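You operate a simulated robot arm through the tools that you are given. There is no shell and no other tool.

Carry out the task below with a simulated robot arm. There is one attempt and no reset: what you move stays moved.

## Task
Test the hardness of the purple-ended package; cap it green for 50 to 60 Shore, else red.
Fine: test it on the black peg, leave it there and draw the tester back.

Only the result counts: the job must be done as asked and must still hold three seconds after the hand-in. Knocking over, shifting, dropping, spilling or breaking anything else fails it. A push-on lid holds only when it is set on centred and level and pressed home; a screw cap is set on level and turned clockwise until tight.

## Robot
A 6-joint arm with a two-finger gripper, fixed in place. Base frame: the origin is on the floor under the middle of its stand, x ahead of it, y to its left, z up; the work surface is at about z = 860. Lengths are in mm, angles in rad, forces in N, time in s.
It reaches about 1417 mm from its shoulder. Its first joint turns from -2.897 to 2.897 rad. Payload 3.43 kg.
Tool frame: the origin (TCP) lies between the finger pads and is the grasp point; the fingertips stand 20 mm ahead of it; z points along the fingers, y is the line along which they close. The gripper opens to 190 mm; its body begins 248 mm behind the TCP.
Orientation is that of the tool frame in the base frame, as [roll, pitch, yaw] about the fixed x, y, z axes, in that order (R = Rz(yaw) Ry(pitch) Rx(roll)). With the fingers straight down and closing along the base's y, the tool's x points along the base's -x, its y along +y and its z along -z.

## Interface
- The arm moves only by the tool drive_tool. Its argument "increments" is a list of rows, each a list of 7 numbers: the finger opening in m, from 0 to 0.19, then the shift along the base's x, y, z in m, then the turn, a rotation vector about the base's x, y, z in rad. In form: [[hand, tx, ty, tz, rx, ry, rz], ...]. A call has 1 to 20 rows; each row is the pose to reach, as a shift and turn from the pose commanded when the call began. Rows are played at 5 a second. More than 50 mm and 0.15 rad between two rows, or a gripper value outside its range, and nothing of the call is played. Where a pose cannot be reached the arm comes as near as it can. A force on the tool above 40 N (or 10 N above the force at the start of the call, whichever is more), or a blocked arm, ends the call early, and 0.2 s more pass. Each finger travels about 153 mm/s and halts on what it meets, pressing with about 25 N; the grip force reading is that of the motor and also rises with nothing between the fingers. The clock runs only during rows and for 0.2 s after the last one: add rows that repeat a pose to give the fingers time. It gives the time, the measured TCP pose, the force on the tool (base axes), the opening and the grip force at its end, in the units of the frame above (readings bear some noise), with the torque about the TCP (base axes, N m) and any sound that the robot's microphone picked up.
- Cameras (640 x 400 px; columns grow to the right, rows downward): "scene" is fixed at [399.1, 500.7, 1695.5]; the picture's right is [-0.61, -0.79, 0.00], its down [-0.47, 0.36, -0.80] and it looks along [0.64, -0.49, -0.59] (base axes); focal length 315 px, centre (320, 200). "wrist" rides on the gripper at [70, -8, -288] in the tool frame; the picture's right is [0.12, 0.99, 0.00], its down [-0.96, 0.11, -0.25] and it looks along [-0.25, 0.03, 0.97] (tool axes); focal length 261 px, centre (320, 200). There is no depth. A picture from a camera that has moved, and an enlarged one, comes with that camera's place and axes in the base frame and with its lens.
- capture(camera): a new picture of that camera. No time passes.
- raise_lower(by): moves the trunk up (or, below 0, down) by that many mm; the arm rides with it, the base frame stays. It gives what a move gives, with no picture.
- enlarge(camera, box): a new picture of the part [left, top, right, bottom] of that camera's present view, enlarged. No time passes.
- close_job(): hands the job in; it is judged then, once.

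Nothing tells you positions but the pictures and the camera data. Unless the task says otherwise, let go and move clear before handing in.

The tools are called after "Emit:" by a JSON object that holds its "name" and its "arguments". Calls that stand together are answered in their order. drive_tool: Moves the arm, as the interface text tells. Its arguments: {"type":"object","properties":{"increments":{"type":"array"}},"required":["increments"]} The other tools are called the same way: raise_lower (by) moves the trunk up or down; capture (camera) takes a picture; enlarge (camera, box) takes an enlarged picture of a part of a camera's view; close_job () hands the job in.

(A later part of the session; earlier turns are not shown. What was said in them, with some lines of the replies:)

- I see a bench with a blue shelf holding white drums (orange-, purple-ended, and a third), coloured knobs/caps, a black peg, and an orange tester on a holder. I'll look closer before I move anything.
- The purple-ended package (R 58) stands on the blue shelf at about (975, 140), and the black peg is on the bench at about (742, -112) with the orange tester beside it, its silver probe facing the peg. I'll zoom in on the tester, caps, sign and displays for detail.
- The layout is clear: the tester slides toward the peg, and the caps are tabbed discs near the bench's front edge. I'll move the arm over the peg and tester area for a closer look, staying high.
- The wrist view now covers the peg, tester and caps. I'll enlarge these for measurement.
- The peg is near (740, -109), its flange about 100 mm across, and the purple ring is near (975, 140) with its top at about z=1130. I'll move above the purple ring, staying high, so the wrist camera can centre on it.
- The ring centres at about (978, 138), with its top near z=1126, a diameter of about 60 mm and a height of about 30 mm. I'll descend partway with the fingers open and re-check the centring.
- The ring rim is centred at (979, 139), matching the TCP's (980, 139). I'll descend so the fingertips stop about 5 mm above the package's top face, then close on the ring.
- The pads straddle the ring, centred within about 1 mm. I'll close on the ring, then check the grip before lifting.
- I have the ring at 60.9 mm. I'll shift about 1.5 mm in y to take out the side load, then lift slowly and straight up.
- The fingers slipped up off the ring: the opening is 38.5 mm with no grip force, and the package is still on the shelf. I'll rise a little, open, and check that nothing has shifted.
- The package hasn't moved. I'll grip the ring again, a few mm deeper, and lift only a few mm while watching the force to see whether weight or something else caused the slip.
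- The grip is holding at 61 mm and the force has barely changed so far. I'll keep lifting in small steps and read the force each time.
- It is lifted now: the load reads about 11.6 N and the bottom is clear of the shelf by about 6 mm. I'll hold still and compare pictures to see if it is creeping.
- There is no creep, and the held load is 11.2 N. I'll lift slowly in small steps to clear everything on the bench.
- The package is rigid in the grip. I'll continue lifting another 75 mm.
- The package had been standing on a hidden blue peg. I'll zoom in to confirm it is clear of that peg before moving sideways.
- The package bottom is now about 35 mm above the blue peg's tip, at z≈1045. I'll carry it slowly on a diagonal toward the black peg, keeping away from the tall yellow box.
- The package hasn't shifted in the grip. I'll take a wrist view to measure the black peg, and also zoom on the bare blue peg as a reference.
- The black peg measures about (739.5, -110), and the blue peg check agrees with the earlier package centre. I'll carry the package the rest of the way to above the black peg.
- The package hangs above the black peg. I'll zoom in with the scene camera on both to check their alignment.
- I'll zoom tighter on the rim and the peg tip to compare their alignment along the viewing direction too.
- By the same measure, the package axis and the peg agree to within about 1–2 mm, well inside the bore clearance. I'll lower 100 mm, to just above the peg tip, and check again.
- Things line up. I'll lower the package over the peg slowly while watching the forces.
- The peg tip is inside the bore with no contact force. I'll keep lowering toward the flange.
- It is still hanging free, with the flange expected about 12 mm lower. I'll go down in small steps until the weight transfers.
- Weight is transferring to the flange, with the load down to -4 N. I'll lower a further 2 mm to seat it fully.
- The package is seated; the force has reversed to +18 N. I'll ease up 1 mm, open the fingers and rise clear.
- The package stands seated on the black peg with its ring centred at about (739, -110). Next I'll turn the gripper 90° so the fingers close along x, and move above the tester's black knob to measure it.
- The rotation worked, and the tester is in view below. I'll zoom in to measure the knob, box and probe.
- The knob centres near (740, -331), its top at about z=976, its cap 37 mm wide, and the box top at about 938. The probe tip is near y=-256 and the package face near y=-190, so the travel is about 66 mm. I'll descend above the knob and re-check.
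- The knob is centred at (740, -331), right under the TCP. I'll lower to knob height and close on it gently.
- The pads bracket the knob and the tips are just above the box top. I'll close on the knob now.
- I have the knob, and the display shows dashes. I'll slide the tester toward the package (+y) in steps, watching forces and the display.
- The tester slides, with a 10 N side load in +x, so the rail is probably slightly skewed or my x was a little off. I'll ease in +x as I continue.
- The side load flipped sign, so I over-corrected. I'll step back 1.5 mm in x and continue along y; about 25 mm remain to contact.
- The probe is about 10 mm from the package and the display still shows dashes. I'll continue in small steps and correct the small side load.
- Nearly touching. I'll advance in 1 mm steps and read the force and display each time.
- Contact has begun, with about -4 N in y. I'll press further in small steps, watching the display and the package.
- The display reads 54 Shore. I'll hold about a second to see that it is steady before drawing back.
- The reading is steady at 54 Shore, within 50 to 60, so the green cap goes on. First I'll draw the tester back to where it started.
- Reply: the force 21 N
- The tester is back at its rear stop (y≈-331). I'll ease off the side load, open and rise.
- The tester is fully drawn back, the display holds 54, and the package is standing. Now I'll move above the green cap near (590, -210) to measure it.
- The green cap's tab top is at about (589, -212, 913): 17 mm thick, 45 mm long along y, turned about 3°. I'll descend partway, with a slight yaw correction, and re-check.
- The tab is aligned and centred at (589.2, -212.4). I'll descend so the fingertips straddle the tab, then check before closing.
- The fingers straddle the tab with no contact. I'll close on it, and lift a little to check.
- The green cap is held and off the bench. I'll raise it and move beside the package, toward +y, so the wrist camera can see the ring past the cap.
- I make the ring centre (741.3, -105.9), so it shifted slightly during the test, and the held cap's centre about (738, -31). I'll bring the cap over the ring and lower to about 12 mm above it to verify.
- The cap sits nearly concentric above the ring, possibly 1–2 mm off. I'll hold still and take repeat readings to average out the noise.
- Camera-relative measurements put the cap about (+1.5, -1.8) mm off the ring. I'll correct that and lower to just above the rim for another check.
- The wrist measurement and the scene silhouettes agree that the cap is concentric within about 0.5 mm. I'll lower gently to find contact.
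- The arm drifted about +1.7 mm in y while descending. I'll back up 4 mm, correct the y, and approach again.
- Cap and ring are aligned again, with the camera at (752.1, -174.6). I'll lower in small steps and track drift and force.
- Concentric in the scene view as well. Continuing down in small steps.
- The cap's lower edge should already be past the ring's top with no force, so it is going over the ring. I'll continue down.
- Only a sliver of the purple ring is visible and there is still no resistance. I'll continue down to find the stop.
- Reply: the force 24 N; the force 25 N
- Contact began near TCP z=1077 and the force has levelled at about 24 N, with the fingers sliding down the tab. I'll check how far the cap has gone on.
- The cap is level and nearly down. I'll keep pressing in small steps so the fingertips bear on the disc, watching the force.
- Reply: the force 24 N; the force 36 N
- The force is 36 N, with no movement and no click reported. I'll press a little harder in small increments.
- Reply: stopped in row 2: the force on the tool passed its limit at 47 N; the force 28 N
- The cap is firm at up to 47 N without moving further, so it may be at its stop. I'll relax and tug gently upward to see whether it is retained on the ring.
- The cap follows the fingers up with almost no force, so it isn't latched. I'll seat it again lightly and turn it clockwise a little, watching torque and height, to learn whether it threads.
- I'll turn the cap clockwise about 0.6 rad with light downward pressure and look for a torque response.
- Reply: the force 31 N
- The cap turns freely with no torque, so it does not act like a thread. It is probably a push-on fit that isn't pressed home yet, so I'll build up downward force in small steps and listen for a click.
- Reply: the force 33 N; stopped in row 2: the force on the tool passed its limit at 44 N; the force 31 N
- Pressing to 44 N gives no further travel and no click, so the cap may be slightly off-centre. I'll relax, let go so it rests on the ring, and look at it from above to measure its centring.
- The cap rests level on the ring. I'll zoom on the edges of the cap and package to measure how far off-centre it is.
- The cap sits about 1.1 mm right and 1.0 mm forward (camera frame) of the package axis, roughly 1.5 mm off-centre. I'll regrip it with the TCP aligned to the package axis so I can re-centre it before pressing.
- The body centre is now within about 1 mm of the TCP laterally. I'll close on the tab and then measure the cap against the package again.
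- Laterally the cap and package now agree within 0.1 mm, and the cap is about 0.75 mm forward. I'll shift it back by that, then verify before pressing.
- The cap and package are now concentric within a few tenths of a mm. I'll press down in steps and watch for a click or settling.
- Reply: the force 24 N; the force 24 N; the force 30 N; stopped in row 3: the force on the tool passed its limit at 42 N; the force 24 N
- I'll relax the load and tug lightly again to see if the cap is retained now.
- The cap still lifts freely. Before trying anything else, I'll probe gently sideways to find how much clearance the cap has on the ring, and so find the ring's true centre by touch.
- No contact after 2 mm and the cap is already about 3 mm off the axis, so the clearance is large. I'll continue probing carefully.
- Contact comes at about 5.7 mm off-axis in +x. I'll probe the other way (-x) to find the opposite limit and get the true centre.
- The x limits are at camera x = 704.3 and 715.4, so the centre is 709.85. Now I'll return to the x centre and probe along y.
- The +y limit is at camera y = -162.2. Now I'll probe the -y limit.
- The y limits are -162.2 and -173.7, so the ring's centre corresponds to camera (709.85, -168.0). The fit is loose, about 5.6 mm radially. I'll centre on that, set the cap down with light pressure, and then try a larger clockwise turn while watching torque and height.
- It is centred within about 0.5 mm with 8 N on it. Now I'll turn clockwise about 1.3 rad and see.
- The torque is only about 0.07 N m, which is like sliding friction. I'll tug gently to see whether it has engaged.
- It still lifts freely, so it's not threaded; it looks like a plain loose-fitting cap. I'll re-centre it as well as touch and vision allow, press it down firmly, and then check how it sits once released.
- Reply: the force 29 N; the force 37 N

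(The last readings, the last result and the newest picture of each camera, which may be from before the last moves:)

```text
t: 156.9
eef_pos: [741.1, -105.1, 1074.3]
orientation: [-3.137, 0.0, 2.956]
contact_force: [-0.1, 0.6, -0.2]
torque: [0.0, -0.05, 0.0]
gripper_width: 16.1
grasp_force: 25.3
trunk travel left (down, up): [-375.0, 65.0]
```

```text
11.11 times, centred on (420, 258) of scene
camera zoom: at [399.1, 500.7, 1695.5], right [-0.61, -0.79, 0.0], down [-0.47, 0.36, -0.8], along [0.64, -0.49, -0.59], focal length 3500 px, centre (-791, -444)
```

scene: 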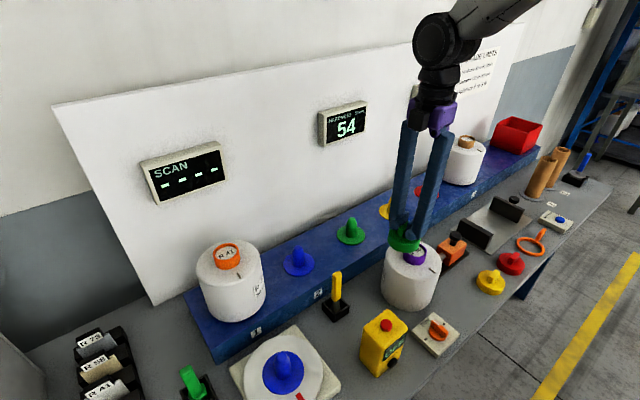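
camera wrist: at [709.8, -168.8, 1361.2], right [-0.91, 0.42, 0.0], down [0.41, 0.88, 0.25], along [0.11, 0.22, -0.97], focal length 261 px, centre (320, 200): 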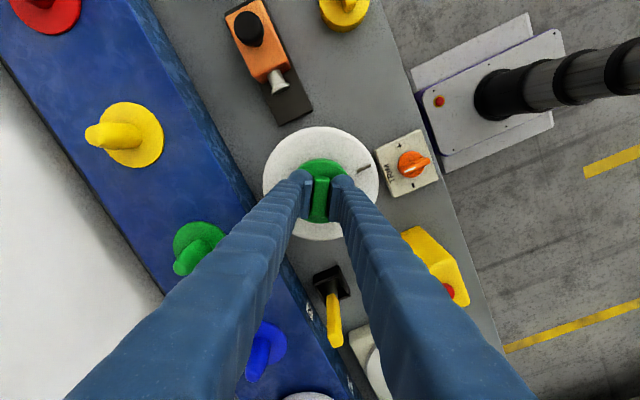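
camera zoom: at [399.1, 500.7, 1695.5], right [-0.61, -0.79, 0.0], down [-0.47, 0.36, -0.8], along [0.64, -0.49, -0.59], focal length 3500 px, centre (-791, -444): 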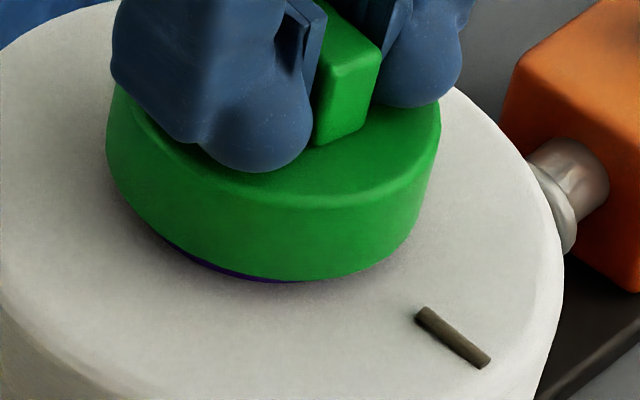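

The cap still isn't retained. I want to see its underside to understand the fit, so I'll lift it straight up high and then tilt it toward the scene camera.

Emit:
{"name": "drive_tool", "arguments": {"increments": [[0.005, 0.0, 0.0, 0.01, 0, 0, 0], [0.005, 0.0, 0.0, 0.025, 0, 0, 0], [0.005, 0.0, 0.0, 0.05, 0, 0, 0], [0.005, 0.0, 0.0, 0.08, 0, 0, 0], [0.005, 0.0, 0.0, 0.11, 0, 0, 0], [0.005, 0.0, 0.0, 0.14, 0, 0, 0], [0.005, 0.0, 0.0, 0.17, 0, 0, 0], [0.005, 0.0, 0.0, 0.2, 0, 0, 0], [0.005, 0.0, 0.0, 0.23, 0, 0, 0], [0.005, 0.0, 0.0, 0.26, 0, 0, 0], [0.005, 0.0, 0.0, 0.29, 0, 0, 0], [0.005, 0.0, 0.0, 0.32, 0, 0, 0], [0.005, 0.0, 0.0, 0.35, 0, 0, 0], [0.005, 0.0, 0.0, 0.38, 0, 0, 0], [0.005, 0.0, 0.0, 0.41, 0, 0, 0], [0.005, 0.0, 0.0, 0.44, 0, 0, 0], [0.005, 0.0, 0.0, 0.46, 0, 0, 0], [0.005, 0.0, 0.0, 0.47, 0, 0, 0]]}}

Emit:
{"name": "capture", "arguments": {"camera": "scene"}}

Emit:
{"name": "capture", "arguments": {"camera": "wrist"}}

```text
t: 160.7
eef_pos: [745.1, -103.6, 1542.9]
orientation: [-3.137, -0.001, 2.957]
contact_force: [0.3, -0.1, 0.3]
torque: [-0.01, 0.01, -0.03]
gripper_width: 16.3
grasp_force: 25.4
trunk travel left (down, up): [-375.0, 65.0]
```

```text
taken
```

scene: 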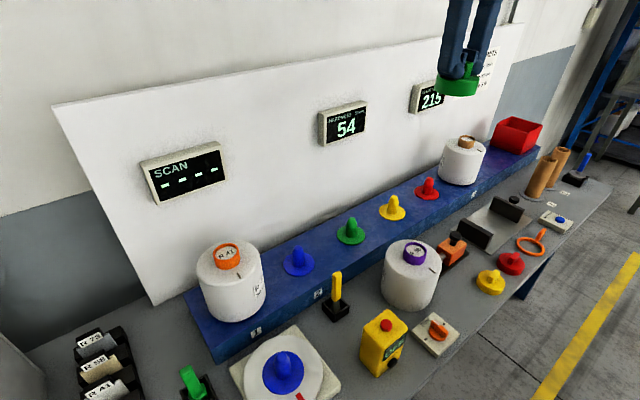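

```text
taken
camera wrist: at [674.1, -98.9, 1830.9], right [0.07, 1.0, -0.01], down [0.97, -0.06, 0.25], along [0.25, -0.02, -0.97], focal length 261 px, centre (320, 200)
```

wrist: 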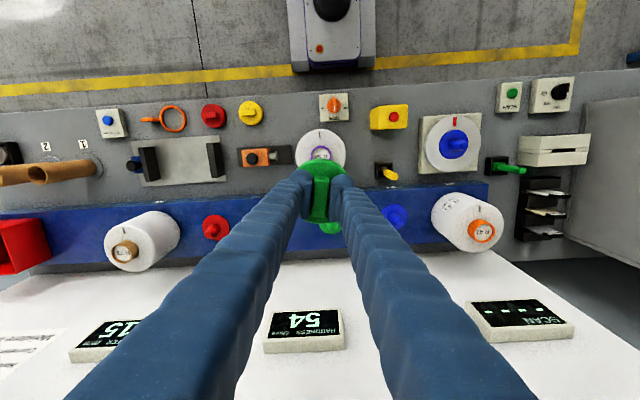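

Now I'll tilt the tool gradually toward the scene camera, turning in place.

Emit:
{"name": "drive_tool", "arguments": {"increments": [[0.005, 0.0, 0.0, 0.0, 0.0877, 0.0479, 0.0], [0.005, 0.0, 0.0, 0.0, 0.1754, 0.0958, 0.0], [0.005, 0.0, 0.0, 0.0, 0.2631, 0.1437, 0.0], [0.005, 0.0, 0.0, 0.0, 0.3508, 0.1916, 0.0], [0.005, 0.0, 0.0, 0.0, 0.4385, 0.2395, 0.0], [0.005, 0.0, 0.0, 0.0, 0.5262, 0.2874, 0.0], [0.005, 0.0, 0.0, 0.0, 0.5262, 0.2874, 0.0]]}}

Emit:
{"name": "capture", "arguments": {"camera": "scene"}}

Emit:
{"name": "enlarge", "arguments": {"camera": "scene", "box": [425, 50, 495, 110]}}

```text
t: 162.3
eef_pos: [705.8, -82.6, 1503.5]
orientation: [2.66, -0.357, 3.047]
contact_force: [0.0, -0.3, 0.6]
torque: [-0.02, -0.07, 0.02]
gripper_width: 16.0
grasp_force: 24.7
out of reach, approached as far as the arm can: row 4, 5, 6, 7
trunk travel left (down, up): [-375.0, 65.0]
```

```text
taken
```

scene: 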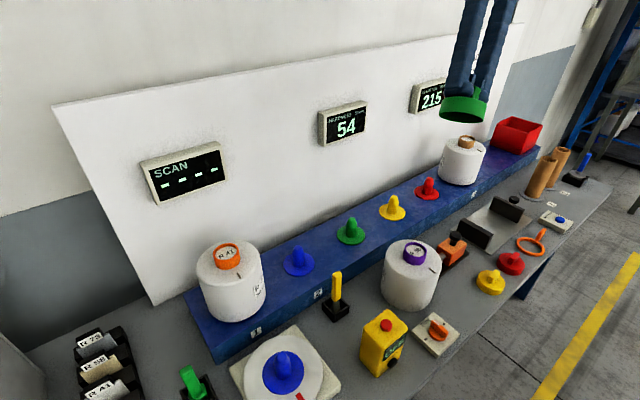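

```text
6.67 times, centred on (460, 80) of scene
camera zoom: at [399.1, 500.7, 1695.5], right [-0.61, -0.79, 0.0], down [-0.47, 0.36, -0.8], along [0.64, -0.49, -0.59], focal length 2100 px, centre (-613, 1000)
```

zoom: 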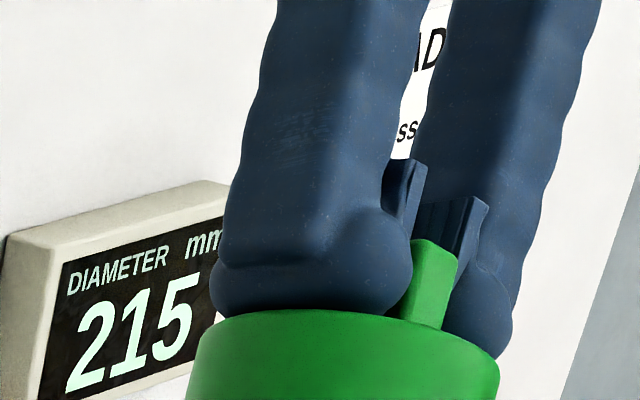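

The tilt is near the arm's reach limit. I'll look at what is visible, then bring the arm in closer and lower.

Emit:
{"name": "drive_tool", "arguments": {"increments": [[0.005, -0.04, 0.0, -0.02, 0, 0, 0], [0.005, -0.08, 0.01, -0.04, 0, 0, 0], [0.005, -0.11, 0.02, -0.06, 0, 0, 0], [0.005, -0.13, 0.03, -0.07, 0, 0, 0], [0.005, -0.13, 0.03, -0.07, 0, 0, 0]]}}

Emit:
{"name": "capture", "arguments": {"camera": "scene"}}

Emit:
{"name": "enlarge", "arguments": {"camera": "scene", "box": [420, 70, 500, 130]}}

```text
t: 163.5
eef_pos: [580.6, -51.0, 1436.3]
orientation: [2.66, -0.366, 3.05]
contact_force: [0.4, 0.5, -0.2]
torque: [0.01, 0.03, 0.0]
gripper_width: 16.3
grasp_force: 24.6
trunk travel left (down, up): [-375.0, 65.0]
```

```text
taken
```

scene: 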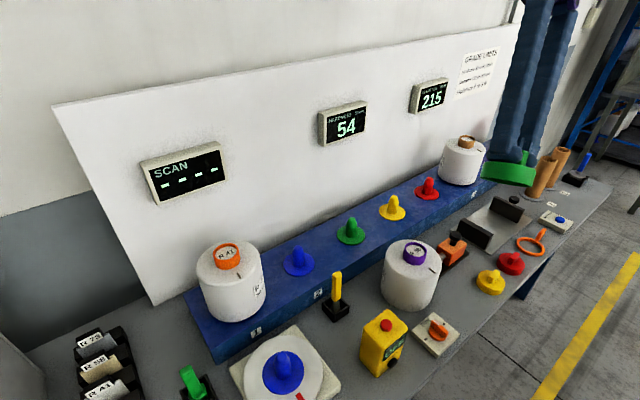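

```text
6.67 times, centred on (460, 100) of scene
camera zoom: at [399.1, 500.7, 1695.5], right [-0.61, -0.79, 0.0], down [-0.47, 0.36, -0.8], along [0.64, -0.49, -0.59], focal length 2100 px, centre (-613, 867)
```

zoom: 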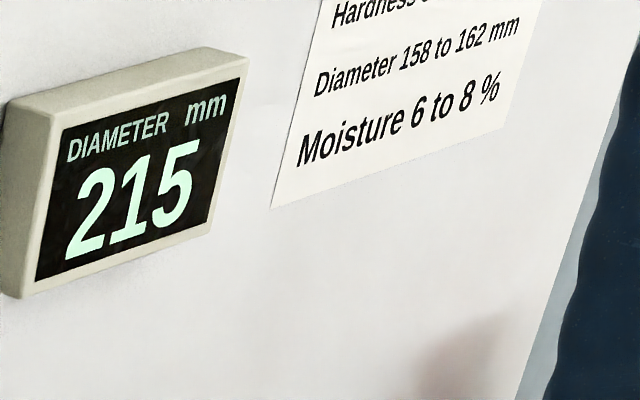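

The cap is held and clear. I'll tilt further to expose the underside.

Emit:
{"name": "drive_tool", "arguments": {"increments": [[0.005, 0.0, 0.0, 0.0, 0.095, 0.031, 0], [0.005, 0.0, 0.0, 0.01, 0.19, 0.062, 0], [0.005, 0.0, 0.0, 0.02, 0.285, 0.093, 0], [0.005, 0.0, 0.0, 0.03, 0.38, 0.124, 0], [0.005, 0.0, 0.0, 0.04, 0.475, 0.155, 0], [0.005, 0.0, 0.0, 0.04, 0.52, 0.17, 0], [0.005, 0.0, 0.0, 0.04, 0.52, 0.17, 0]]}}

Emit:
{"name": "capture", "arguments": {"camera": "scene"}}

Emit:
{"name": "enlarge", "arguments": {"camera": "scene", "box": [460, 120, 560, 200]}}

```text
t: 165.1
eef_pos: [570.0, -40.7, 1461.0]
orientation: [2.081, -0.518, -2.985]
contact_force: [-0.6, 0.6, -0.3]
torque: [-0.05, 0.01, 0.0]
gripper_width: 16.3
grasp_force: 25.0
out of reach, approached as far as the arm can: row 5, 6, 7
trunk travel left (down, up): [-375.0, 65.0]
```

```text
taken
```

scene: 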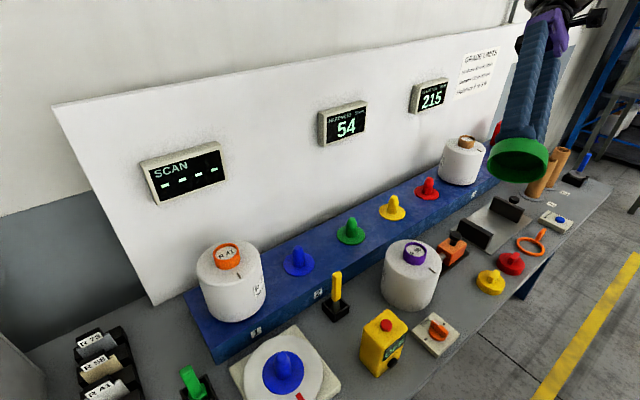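

```text
5.00 times, centred on (510, 160) of scene
camera zoom: at [399.1, 500.7, 1695.5], right [-0.61, -0.79, 0.0], down [-0.47, 0.36, -0.8], along [0.64, -0.49, -0.59], focal length 1575 px, centre (-630, 400)
```

zoom: 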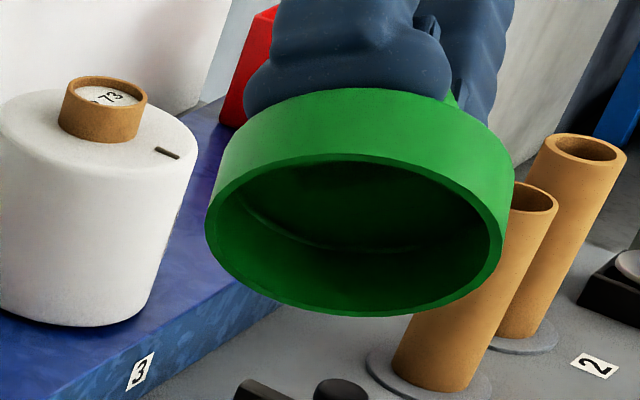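

The underside is visible: a plain thin-walled cup. I'll zoom in closer for any inner step or thread.

Emit:
{"name": "enlarge", "arguments": {"camera": "scene", "box": [490, 138, 545, 185]}}

Emit:
{"name": "enlarge", "arguments": {"camera": "scene", "box": [497, 150, 525, 168]}}

Emit:
{"name": "enlarge", "arguments": {"camera": "scene", "box": [390, 230, 440, 280]}}

```text
8.51 times, centred on (518, 162) of scene
camera zoom: at [399.1, 500.7, 1695.5], right [-0.61, -0.79, 0.0], down [-0.47, 0.36, -0.8], along [0.64, -0.49, -0.59], focal length 2681 px, centre (-1361, 528)
```

zoom: 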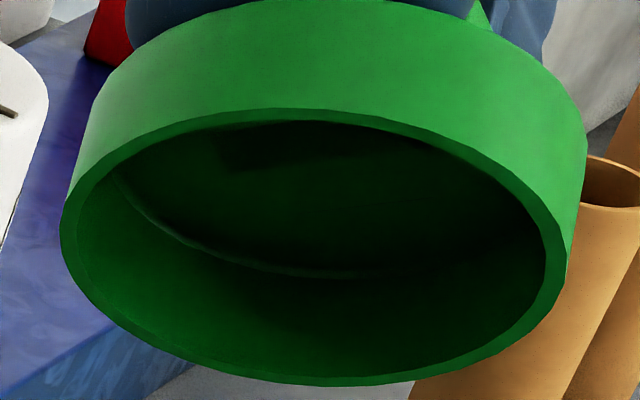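

```text
16.00 times, centred on (511, 159) of scene
camera zoom: at [399.1, 500.7, 1695.5], right [-0.61, -0.79, 0.0], down [-0.47, 0.36, -0.8], along [0.64, -0.49, -0.59], focal length 5040 px, centre (-2736, 856)
```

zoom: 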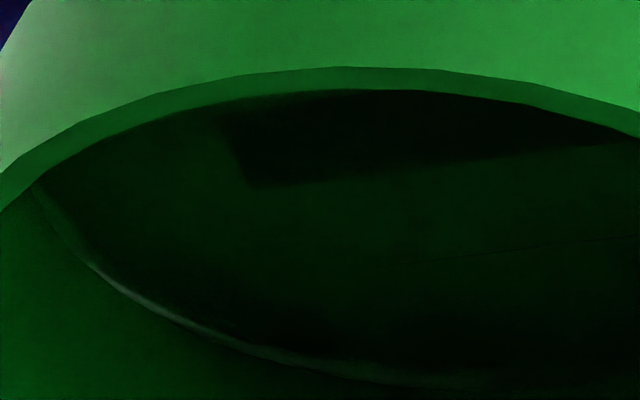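

```text
8.00 times, centred on (415, 255) of scene
camera zoom: at [399.1, 500.7, 1695.5], right [-0.61, -0.79, 0.0], down [-0.47, 0.36, -0.8], along [0.64, -0.49, -0.59], focal length 2520 px, centre (-440, -240)
```

zoom: 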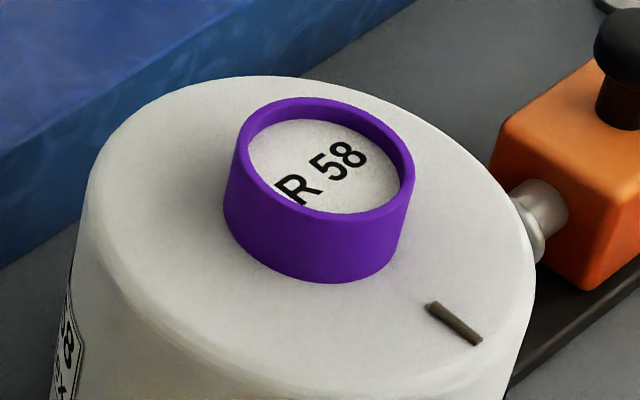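

The cap is a plain cup with a smooth inside and flat ceiling: no thread, no snap. It just sits on the ring, so it only has to be centred, level and fully down. I'll bring the tool back upright.

Emit:
{"name": "drive_tool", "arguments": {"increments": [[0.005, 0.0, 0.0, 0.0, -0.11, -0.05, 0], [0.005, 0.0, 0.0, 0.0, -0.22, -0.1, 0], [0.005, 0.0, 0.0, 0.0, -0.33, -0.15, 0], [0.005, 0.0, 0.0, 0.0, -0.44, -0.2, 0], [0.005, 0.0, 0.0, 0.0, -0.55, -0.25, 0], [0.005, 0.0, 0.0, 0.0, -0.66, -0.3, 0], [0.005, 0.0, 0.0, 0.0, -0.77, -0.35, 0], [0.005, 0.0, 0.0, 0.0, -0.88, -0.4, 0], [0.005, 0.0, 0.0, 0.0, -0.99, -0.45, 0], [0.005, 0.0, 0.0, 0.0, -1.031, -0.469, 0], [0.005, 0.0, 0.0, 0.0, -1.031, -0.469, 0]]}}

Emit:
{"name": "capture", "arguments": {"camera": "scene"}}

Emit:
{"name": "capture", "arguments": {"camera": "wrist"}}

```text
t: 167.5
eef_pos: [568.2, -40.8, 1462.5]
orientation: [3.141, -0.008, 2.991]
contact_force: [-0.6, -0.3, -0.2]
torque: [0.01, -0.04, 0.01]
gripper_width: 16.4
grasp_force: 25.2
trunk travel left (down, up): [-375.0, 65.0]
```

```text
taken
```

scene: 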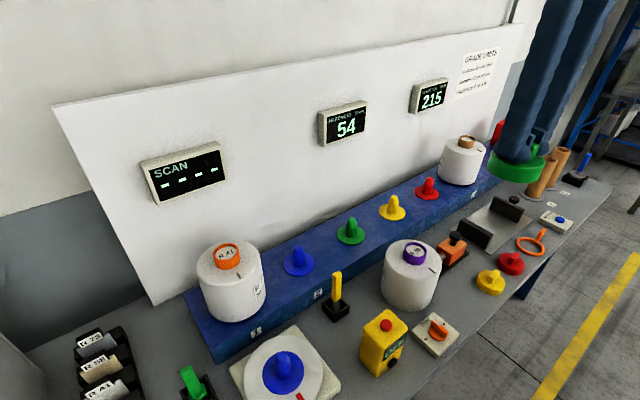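

```text
taken
camera wrist: at [499.0, -39.4, 1751.8], right [0.03, 1.0, 0.0], down [0.97, -0.03, 0.24], along [0.24, -0.01, -0.97], focal length 261 px, centre (320, 200)
```

wrist: 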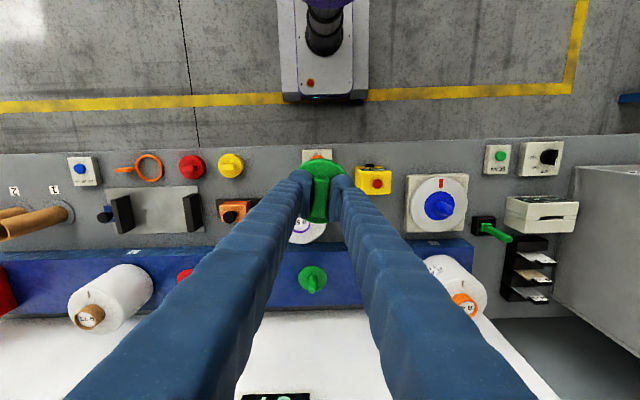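

Upright again, with a residual tilt of 0.008 rad that I'll remove. I'll move to the far side of the package so the wrist camera can see the ring past the cap, then descend.

Emit:
{"name": "drive_tool", "arguments": {"increments": [[0.005, 0.01, -0.003, 0.0, 0, -0.004, 0], [0.005, 0.03, -0.008, 0.0, 0, -0.008, 0], [0.005, 0.055, -0.014, -0.01, 0, -0.008, 0], [0.005, 0.08, -0.02, -0.02, 0, -0.008, 0], [0.005, 0.105, -0.026, -0.04, 0, -0.008, 0], [0.005, 0.13, -0.032, -0.06, 0, -0.008, 0], [0.005, 0.155, -0.038, -0.08, 0, -0.008, 0], [0.005, 0.18, -0.044, -0.1, 0, -0.008, 0], [0.005, 0.205, -0.05, -0.125, 0, -0.008, 0], [0.005, 0.225, -0.056, -0.15, 0, -0.008, 0], [0.005, 0.24, -0.06, -0.175, 0, -0.008, 0], [0.005, 0.25, -0.063, -0.2, 0, -0.008, 0], [0.005, 0.252, -0.063, -0.225, 0, -0.008, 0], [0.005, 0.252, -0.063, -0.25, 0, -0.008, 0], [0.005, 0.252, -0.063, -0.27, 0, -0.008, 0], [0.005, 0.252, -0.063, -0.282, 0, -0.008, 0], [0.005, 0.252, -0.063, -0.282, 0, -0.008, 0]]}}

Emit:
{"name": "capture", "arguments": {"camera": "wrist"}}

Emit:
{"name": "enlarge", "arguments": {"camera": "wrist", "box": [260, 90, 380, 240]}}

Emit:
{"name": "enlarge", "arguments": {"camera": "wrist", "box": [290, 110, 354, 150]}}

```text
t: 171.1
eef_pos: [819.9, -104.7, 1180.5]
orientation: [3.139, 0.0, 2.99]
contact_force: [-0.5, 0.3, -0.6]
torque: [0.03, -0.01, -0.02]
gripper_width: 16.2
grasp_force: 24.3
trunk travel left (down, up): [-375.0, 65.0]
```

```text
taken
camera wrist: at [749.2, -102.6, 1469.0], right [0.03, 1.0, 0.0], down [0.97, -0.03, 0.25], along [0.25, -0.01, -0.97], focal length 261 px, centre (320, 200)
```

wrist: 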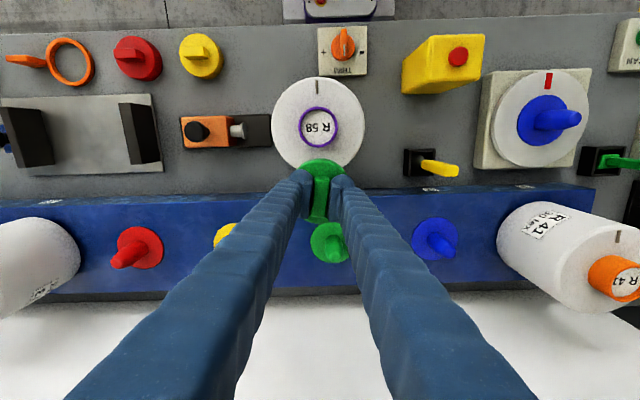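

```text
2.67 times, centred on (320, 165) of wrist
camera zoom: at [749.2, -102.6, 1469.0], right [0.03, 1.0, 0.0], down [0.97, -0.03, 0.25], along [0.25, -0.01, -0.97], focal length 695 px, centre (320, 293)
```

zoom: 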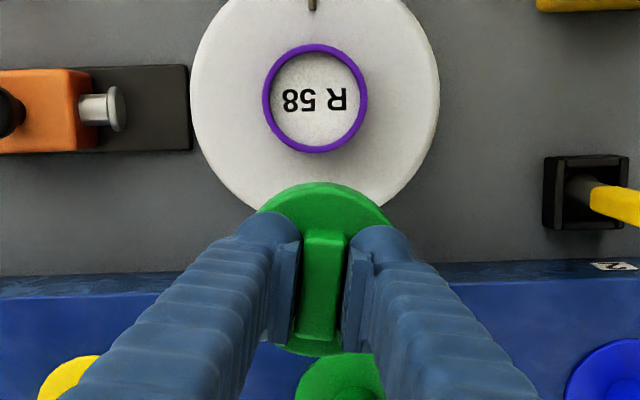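

```text
10.00 times, centred on (322, 130) of wrist
camera zoom: at [749.2, -102.6, 1469.0], right [0.03, 1.0, 0.0], down [0.97, -0.03, 0.25], along [0.25, -0.01, -0.97], focal length 2606 px, centre (300, 900)
```

zoom: 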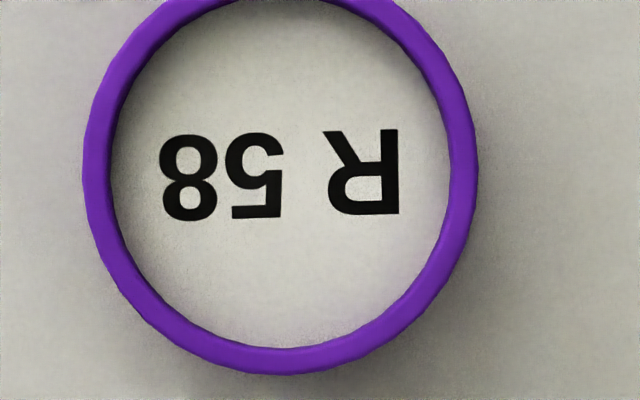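

The package hasn't moved. I'll zoom in on the held cap's edge to fix its position in the camera frame.

Emit:
{"name": "enlarge", "arguments": {"camera": "wrist", "box": [288, 150, 352, 190]}}

Emit:
{"name": "enlarge", "arguments": {"camera": "wrist", "box": [288, 190, 352, 230]}}

Emit:
{"name": "enlarge", "arguments": {"camera": "wrist", "box": [288, 90, 352, 130]}}

```text
10.00 times, centred on (320, 170) of wrist
camera zoom: at [749.2, -102.6, 1469.0], right [0.03, 1.0, 0.0], down [0.97, -0.03, 0.25], along [0.25, -0.01, -0.97], focal length 2606 px, centre (320, 500)
```

zoom: 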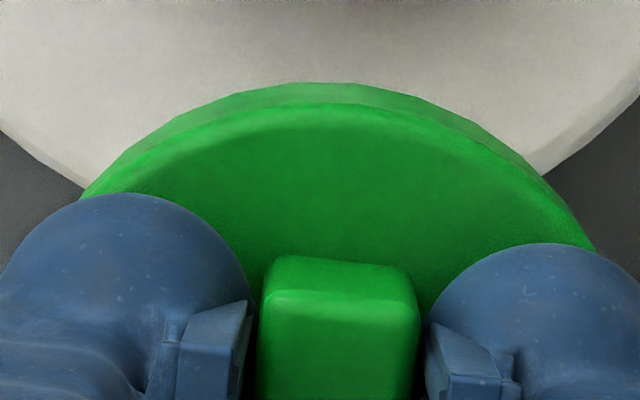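

```text
10.00 times, centred on (320, 210) of wrist
camera zoom: at [749.2, -102.6, 1469.0], right [0.03, 1.0, 0.0], down [0.97, -0.03, 0.25], along [0.25, -0.01, -0.97], focal length 2606 px, centre (320, 100)
```

zoom: 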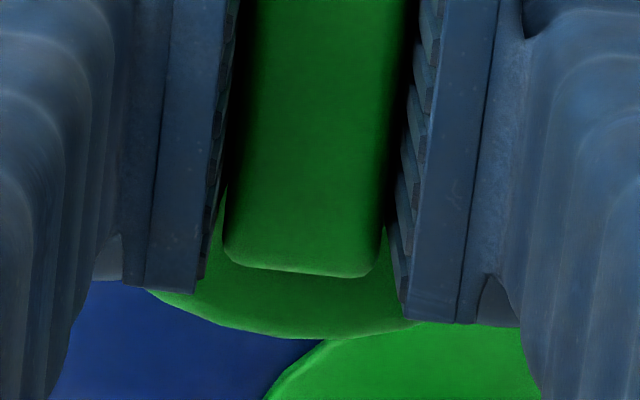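

```text
10.00 times, centred on (320, 110) of wrist
camera zoom: at [749.2, -102.6, 1469.0], right [0.03, 1.0, 0.0], down [0.97, -0.03, 0.25], along [0.25, -0.01, -0.97], focal length 2606 px, centre (320, 1100)
```

zoom: 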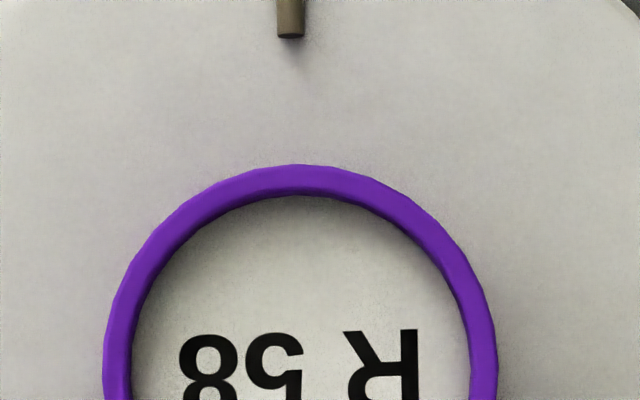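

In the camera frame the ring is at (-3.0, -9.35) and the cap at (0.2, 70.5), so I need a shift of (-79.9, -0.9) in base x, y. I'll move over and lower to near the stop, checking drift.

Emit:
{"name": "drive_tool", "arguments": {"increments": [[0.005, -0.003, 0.0, 0.0, 0, 0, 0], [0.005, -0.01, 0.0, 0.0, 0, 0, 0], [0.005, -0.02, 0.0, 0.0, 0, 0, 0], [0.005, -0.03, 0.0, 0.0, 0, 0, 0], [0.005, -0.04, -0.0005, 0.0, 0, 0, 0], [0.005, -0.05, -0.0009, 0.0, 0, 0, 0], [0.005, -0.06, -0.0009, 0.0, 0, 0, 0], [0.005, -0.07, -0.0009, 0.0, 0, 0, 0], [0.005, -0.077, -0.0009, 0.0, 0, 0, 0], [0.005, -0.0799, -0.0009, 0.0, 0, 0, 0], [0.005, -0.0799, -0.0009, -0.01, 0, 0, 0], [0.005, -0.0799, -0.0009, -0.02, 0, 0, 0], [0.005, -0.0799, -0.0009, -0.03, 0, 0, 0], [0.005, -0.0799, -0.0009, -0.04, 0, 0, 0], [0.005, -0.0799, -0.0009, -0.05, 0, 0, 0], [0.005, -0.0799, -0.0009, -0.06, 0, 0, 0], [0.005, -0.0799, -0.0009, -0.068, 0, 0, 0], [0.005, -0.0799, -0.0009, -0.07, 0, 0, 0], [0.005, -0.0799, -0.0009, -0.07, 0, 0, 0]]}}

Emit:
{"name": "capture", "arguments": {"camera": "wrist"}}

Emit:
{"name": "enlarge", "arguments": {"camera": "scene", "box": [395, 225, 445, 270]}}

```text
t: 175.1
eef_pos: [741.4, -105.7, 1110.5]
orientation: [3.139, 0.0, 2.991]
contact_force: [-0.3, -0.7, -0.8]
torque: [0.0, 0.01, 0.0]
gripper_width: 15.9
grasp_force: 24.7
trunk travel left (down, up): [-375.0, 65.0]
```

```text
taken
camera wrist: at [670.0, -103.9, 1398.1], right [0.03, 1.0, 0.0], down [0.97, -0.03, 0.25], along [0.25, -0.01, -0.97], focal length 261 px, centre (320, 200)
```

wrist: 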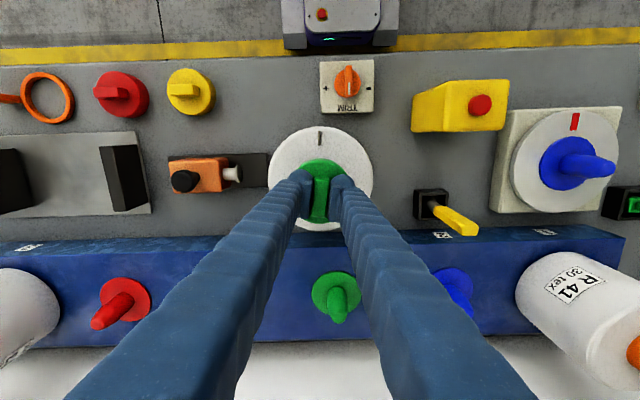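

```text
8.89 times, centred on (420, 248) of scene
camera zoom: at [399.1, 500.7, 1695.5], right [-0.61, -0.79, 0.0], down [-0.47, 0.36, -0.8], along [0.64, -0.49, -0.59], focal length 2800 px, centre (-569, -222)
```

zoom: 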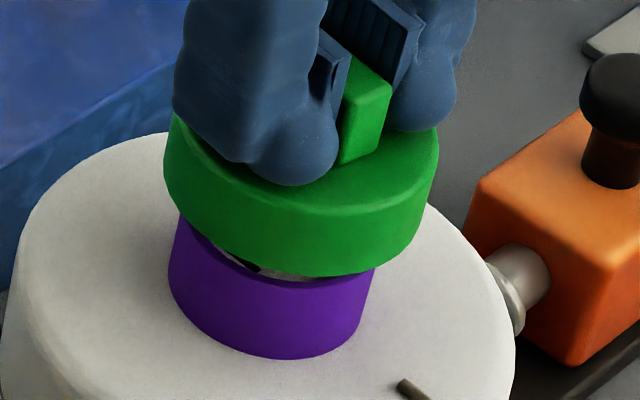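

It is within 0.8 mm of target. I'll lower over the ring with that small correction.

Emit:
{"name": "drive_tool", "arguments": {"increments": [[0.005, -0.0004, 0.0002, 0.0, 0, 0, 0], [0.005, -0.0007, 0.0004, -0.004, 0, 0, 0], [0.005, -0.0007, 0.0004, -0.009, 0, 0, 0], [0.005, -0.0007, 0.0004, -0.014, 0, 0, 0], [0.005, -0.0007, 0.0004, -0.019, 0, 0, 0], [0.005, -0.0007, 0.0004, -0.024, 0, 0, 0], [0.005, -0.0007, 0.0004, -0.029, 0, 0, 0], [0.005, -0.0007, 0.0004, -0.034, 0, 0, 0], [0.005, -0.0007, 0.0004, -0.034, 0, 0, 0]]}}

Emit:
{"name": "enlarge", "arguments": {"camera": "wrist", "box": [255, 110, 385, 230]}}

Emit:
{"name": "enlarge", "arguments": {"camera": "scene", "box": [395, 235, 445, 280]}}

```text
t: 177.1
eef_pos: [740.0, -105.4, 1076.9]
orientation: [3.139, -0.001, 2.99]
contact_force: [0.2, 0.3, -0.7]
torque: [0.02, 0.01, 0.03]
gripper_width: 16.1
grasp_force: 24.9
trunk travel left (down, up): [-375.0, 65.0]
```

```text
3.33 times, centred on (320, 170) of wrist
camera zoom: at [668.5, -103.2, 1364.5], right [0.03, 1.0, 0.0], down [0.97, -0.03, 0.25], along [0.25, -0.01, -0.97], focal length 869 px, centre (320, 300)
```

zoom: 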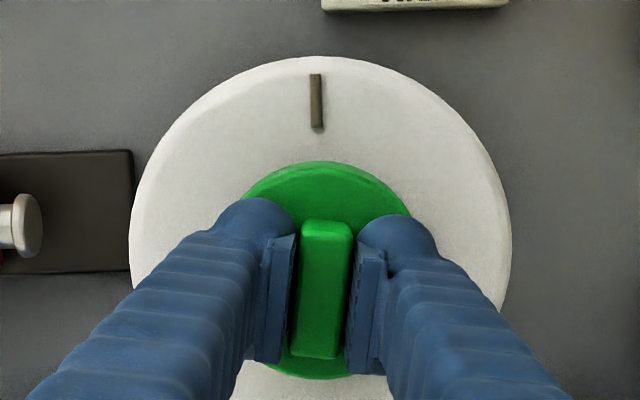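

```text
8.89 times, centred on (420, 258) of scene
camera zoom: at [399.1, 500.7, 1695.5], right [-0.61, -0.79, 0.0], down [-0.47, 0.36, -0.8], along [0.64, -0.49, -0.59], focal length 2800 px, centre (-569, -311)
```

zoom: 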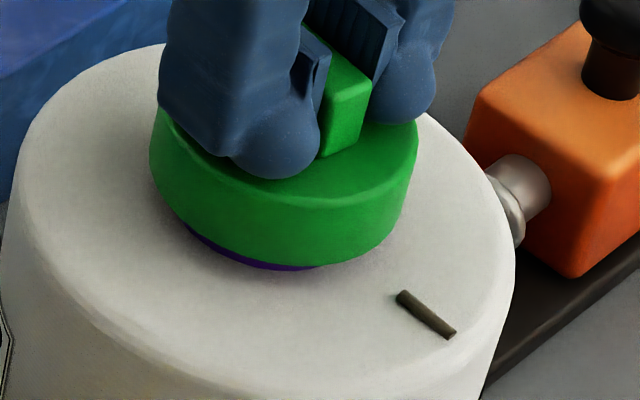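

Emit:
{"name": "drive_tool", "arguments": {"increments": [[0.005, 0.0004, -0.0002, -0.001, 0, 0, 0], [0.005, 0.0008, -0.0003, -0.002, 0, 0, 0], [0.005, 0.0008, -0.0003, -0.003, 0, 0, 0], [0.005, 0.0008, -0.0003, -0.004, 0, 0, 0], [0.005, 0.0008, -0.0003, -0.005, 0, 0, 0], [0.005, 0.0008, -0.0003, -0.005, 0, 0, 0]]}}

Emit:
{"name": "drive_tool", "arguments": {"increments": [[0.005, 0.0, 0.0, -0.001, 0, 0, 0], [0.005, 0.0, 0.0, -0.0015, 0, 0, 0], [0.005, 0.0, 0.0, -0.0015, 0, 0, 0]]}}

Emit:
{"name": "enlarge", "arguments": {"camera": "wrist", "box": [255, 110, 385, 230]}}

```text
t: 178.5
eef_pos: [740.3, -103.0, 1070.7]
orientation: [3.14, 0.001, 2.99]
contact_force: [0.9, -0.8, 2.7]
torque: [-0.01, -0.04, -0.01]
gripper_width: 16.3
grasp_force: 24.6
trunk travel left (down, up): [-375.0, 65.0]
```

```text
t: 179.3
eef_pos: [740.9, -105.6, 1071.1]
orientation: [3.139, 0.003, 2.99]
contact_force: [3.0, 0.6, 16.6]
torque: [0.03, 0.02, 0.0]
gripper_width: 15.9
grasp_force: 25.1
trunk travel left (down, up): [-375.0, 65.0]
```

```text
3.33 times, centred on (320, 170) of wrist
camera zoom: at [669.1, -102.9, 1359.2], right [0.03, 1.0, 0.0], down [0.97, -0.03, 0.25], along [0.25, -0.01, -0.97], focal length 869 px, centre (320, 300)
```

zoom: 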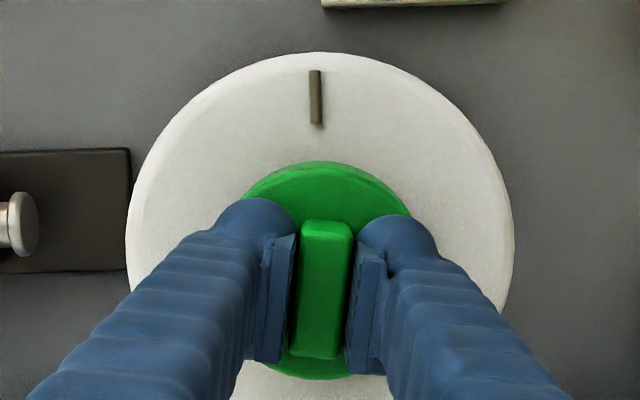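

The cap is concentric within about 0.5 mm by both measures, and down on its stop at 17 N. I'll press it once more firmly, then ease off, open, and rise.

Emit:
{"name": "drive_tool", "arguments": {"increments": [[0.005, 0.0, 0.0, -0.0008, 0, 0, 0], [0.005, 0.0, 0.0, -0.0015, 0, 0, 0], [0.005, 0.0, 0.0, -0.0015, 0, 0, 0], [0.005, 0.0, 0.0, -0.0015, 0, 0, 0]]}}

Emit:
{"name": "enlarge", "arguments": {"camera": "wrist", "box": [255, 110, 385, 230]}}

```text
t: 180.3
eef_pos: [740.2, -103.5, 1070.4]
orientation: [3.139, 0.005, 2.991]
contact_force: [2.0, 1.3, 32.4]
torque: [0.03, 0.01, -0.01]
gripper_width: 16.1
grasp_force: 24.7
trunk travel left (down, up): [-375.0, 65.0]
```

```text
3.33 times, centred on (320, 170) of wrist
camera zoom: at [668.7, -103.2, 1358.3], right [0.03, 1.0, 0.0], down [0.97, -0.03, 0.25], along [0.25, -0.01, -0.97], focal length 869 px, centre (320, 300)
```

zoom: 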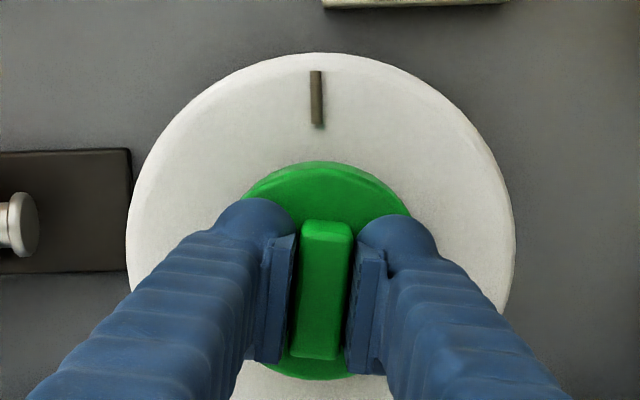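

Pressed at 32 N and steady. Now I'll ease off, release and rise clear.

Emit:
{"name": "drive_tool", "arguments": {"increments": [[0.005, 0.0, 0.0, 0.001, 0, 0, 0], [0.005, 0.0, 0.0, 0.002, 0, 0, 0], [0.005, 0.0, 0.0, 0.0025, 0, 0, 0], [0.005, 0.0, 0.0, 0.0025, 0, 0, 0]]}}

Emit:
{"name": "drive_tool", "arguments": {"increments": [[0.022, 0.0, 0.0, 0.0, 0, 0, 0], [0.035, 0.0, 0.0, 0.0, 0, 0, 0], [0.05, 0.0, 0.0, 0.0, 0, 0, 0], [0.05, 0.0, 0.0, 0.0, 0, 0, 0], [0.05, 0.0, 0.0, 0.02, 0, 0, 0], [0.05, 0.0, 0.0, 0.045, 0, 0, 0], [0.06, 0.0, 0.0, 0.075, 0, 0, 0], [0.08, 0.0, 0.0, 0.105, 0, 0, 0], [0.1, 0.0, 0.0, 0.11, 0, 0, 0], [0.1, 0.0, 0.0, 0.11, 0, 0, 0]]}}

Emit:
{"name": "enlarge", "arguments": {"camera": "wrist", "box": [260, 110, 380, 230]}}

Emit:
{"name": "enlarge", "arguments": {"camera": "scene", "box": [395, 235, 445, 285]}}

Emit:
{"name": "capture", "arguments": {"camera": "scene"}}

```text
t: 181.3
eef_pos: [739.8, -105.2, 1069.6]
orientation: [3.14, 0.0, 2.991]
contact_force: [2.7, -1.0, 11.9]
torque: [-0.07, -0.07, -0.01]
gripper_width: 16.4
grasp_force: 24.4
trunk travel left (down, up): [-375.0, 65.0]
```

```text
t: 183.5
eef_pos: [742.8, -105.4, 1182.4]
orientation: [3.14, 0.001, 2.99]
contact_force: [-0.5, -0.3, 0.0]
torque: [-0.01, -0.04, 0.01]
gripper_width: 99.8
grasp_force: 0.0
trunk travel left (down, up): [-375.0, 65.0]
```

```text
3.33 times, centred on (320, 170) of wrist
camera zoom: at [670.7, -103.6, 1470.7], right [0.03, 1.0, 0.0], down [0.97, -0.03, 0.25], along [0.25, -0.01, -0.97], focal length 869 px, centre (320, 300)
```

zoom: 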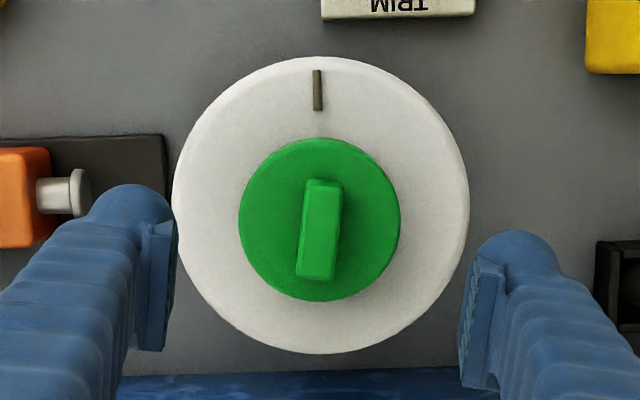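

```text
8.00 times, centred on (420, 260) of scene
camera zoom: at [399.1, 500.7, 1695.5], right [-0.61, -0.79, 0.0], down [-0.47, 0.36, -0.8], along [0.64, -0.49, -0.59], focal length 2520 px, centre (-480, -280)
```

zoom: 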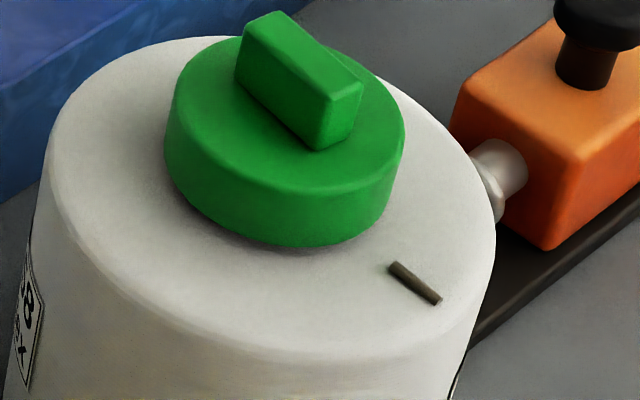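

```text
taken
```

scene: 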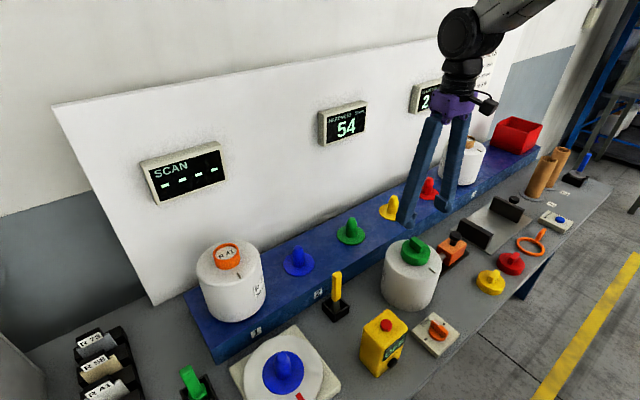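

The cap sits level and centred within about 0.8 mm of the package axis. I'll move the arm clear and do a final check of the tester, caps and package.

Emit:
{"name": "drive_tool", "arguments": {"increments": [[0.1, 0.0, 0.0, 0.03, 0, 0, 0], [0.1, -0.01, 0.02, 0.07, 0, 0, 0], [0.1, -0.02, 0.04, 0.11, 0, 0, 0], [0.1, -0.03, 0.07, 0.15, 0, 0, 0], [0.1, -0.04, 0.1, 0.19, 0, 0, 0], [0.1, -0.05, 0.14, 0.22, 0, 0, 0], [0.1, -0.06, 0.18, 0.24, 0, 0, 0], [0.1, -0.07, 0.19, 0.25, 0, 0, 0], [0.1, -0.07, 0.19, 0.25, 0, 0, 0]]}}

Emit:
{"name": "capture", "arguments": {"camera": "scene"}}

Emit:
{"name": "enlarge", "arguments": {"camera": "scene", "box": [370, 200, 530, 320]}}

Emit:
{"name": "enlarge", "arguments": {"camera": "scene", "box": [410, 220, 480, 290]}}

Emit:
{"name": "capture", "arguments": {"camera": "wrist"}}

```text
refused: row 4 steps farther than a row can; nothing moved
```

```text
taken
```

scene: 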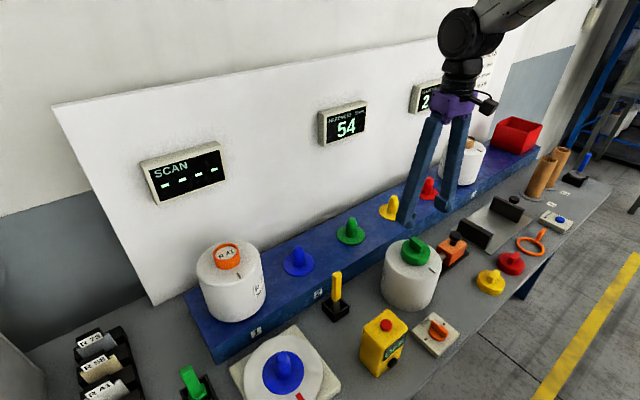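

```text
3.33 times, centred on (450, 260) of scene
camera zoom: at [399.1, 500.7, 1695.5], right [-0.61, -0.79, 0.0], down [-0.47, 0.36, -0.8], along [0.64, -0.49, -0.59], focal length 1050 px, centre (-113, 0)
```

zoom: 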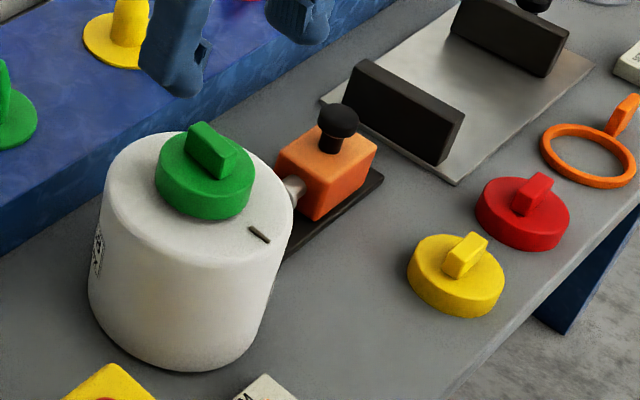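

```text
5.71 times, centred on (445, 255) of scene
camera zoom: at [399.1, 500.7, 1695.5], right [-0.61, -0.79, 0.0], down [-0.47, 0.36, -0.8], along [0.64, -0.49, -0.59], focal length 1800 px, centre (-394, -114)
```

zoom: 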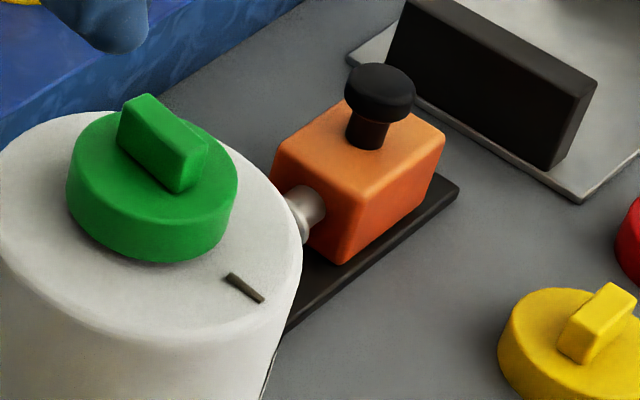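

```text
taken
camera wrist: at [670.7, -103.6, 1470.7], right [0.03, 1.0, 0.0], down [0.97, -0.03, 0.25], along [0.25, -0.01, -0.97], focal length 261 px, centre (320, 200)
```

wrist: 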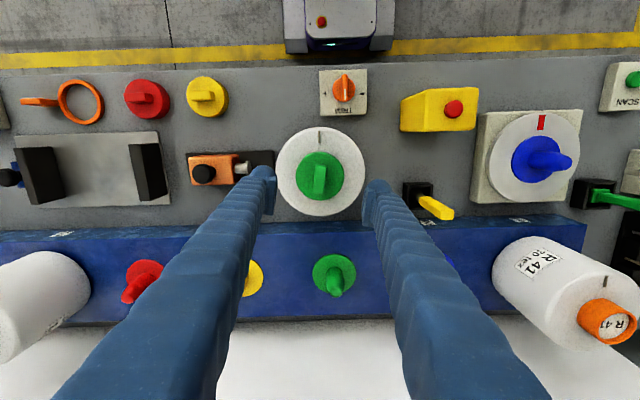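

The tester is exactly where it began and everything else is in place. That retreat was refused for a step that was too long, so I'll move clear with smaller steps.

Emit:
{"name": "drive_tool", "arguments": {"increments": [[0.1, 0.0, 0.0, 0.03, 0, 0, 0], [0.1, 0.0, 0.01, 0.065, 0, 0, 0], [0.1, -0.01, 0.03, 0.1, 0, 0, 0], [0.1, -0.02, 0.055, 0.13, 0, 0, 0], [0.1, -0.03, 0.085, 0.155, 0, 0, 0], [0.1, -0.04, 0.12, 0.175, 0, 0, 0], [0.1, -0.05, 0.15, 0.19, 0, 0, 0], [0.1, -0.06, 0.18, 0.2, 0, 0, 0], [0.1, -0.06, 0.19, 0.2, 0, 0, 0], [0.1, -0.06, 0.19, 0.2, 0, 0, 0]]}}

Emit:
{"name": "capture", "arguments": {"camera": "scene"}}

Emit:
{"name": "enlarge", "arguments": {"camera": "scene", "box": [370, 220, 470, 320]}}

```text
t: 185.7
eef_pos: [682.4, 81.5, 1378.8]
orientation: [3.14, 0.002, 2.99]
contact_force: [0.3, -0.2, 0.0]
torque: [0.05, -0.04, 0.04]
gripper_width: 100.0
grasp_force: 0.0
trunk travel left (down, up): [-375.0, 65.0]
```

```text
taken
```

scene: 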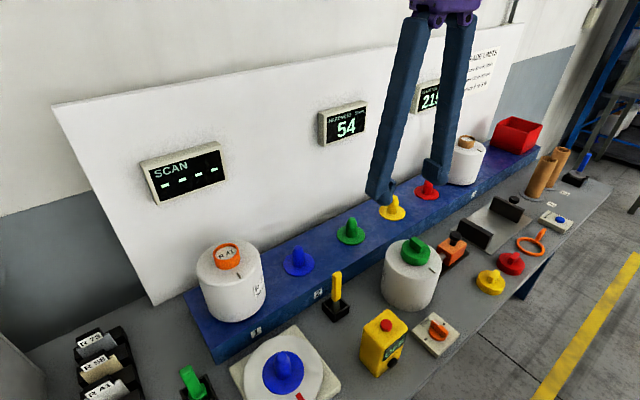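

```text
4.00 times, centred on (420, 270) of scene
camera zoom: at [399.1, 500.7, 1695.5], right [-0.61, -0.79, 0.0], down [-0.47, 0.36, -0.8], along [0.64, -0.49, -0.59], focal length 1260 px, centre (-80, -80)
```

zoom: 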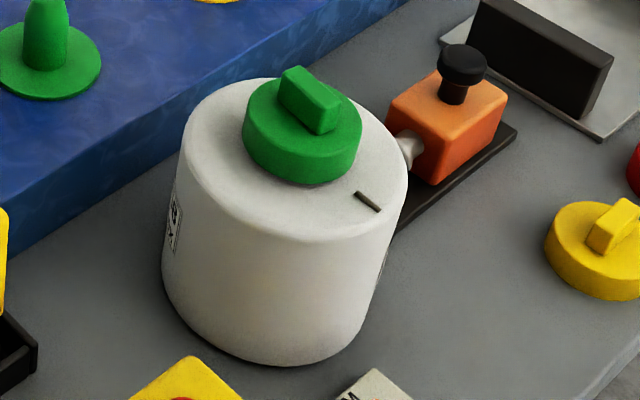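

The purple-ended package stands on the black peg with the green cap level and centred on it. The hardness reading is 54 Shore, the tester is drawn back to its start and the arm is clear. I'm handing the job in.

Emit:
{"name": "close_job", "arguments": {}}

```text
The job is handed in.
```

The purple-ended package (R 58) read 54 Shore on the black peg. That is within 50 to 60, so I put the green cap on it and handed the job in.

- **Package:** it stands seated on the black peg, and the display still shows 54.
- **Tester:** it is drawn back to its starting position.
- **Cap:** it sits level on the purple ring, centred to within about 1 mm. It's a plain cup with no thread or snap, so although I pressed it down at about 32 N, only its own weight holds it. A light upward pull would lift it off.

On the first lift the fingers slipped off the ring, but the package stayed in place on the shelf. Nothing else on the bench appears to have moved.
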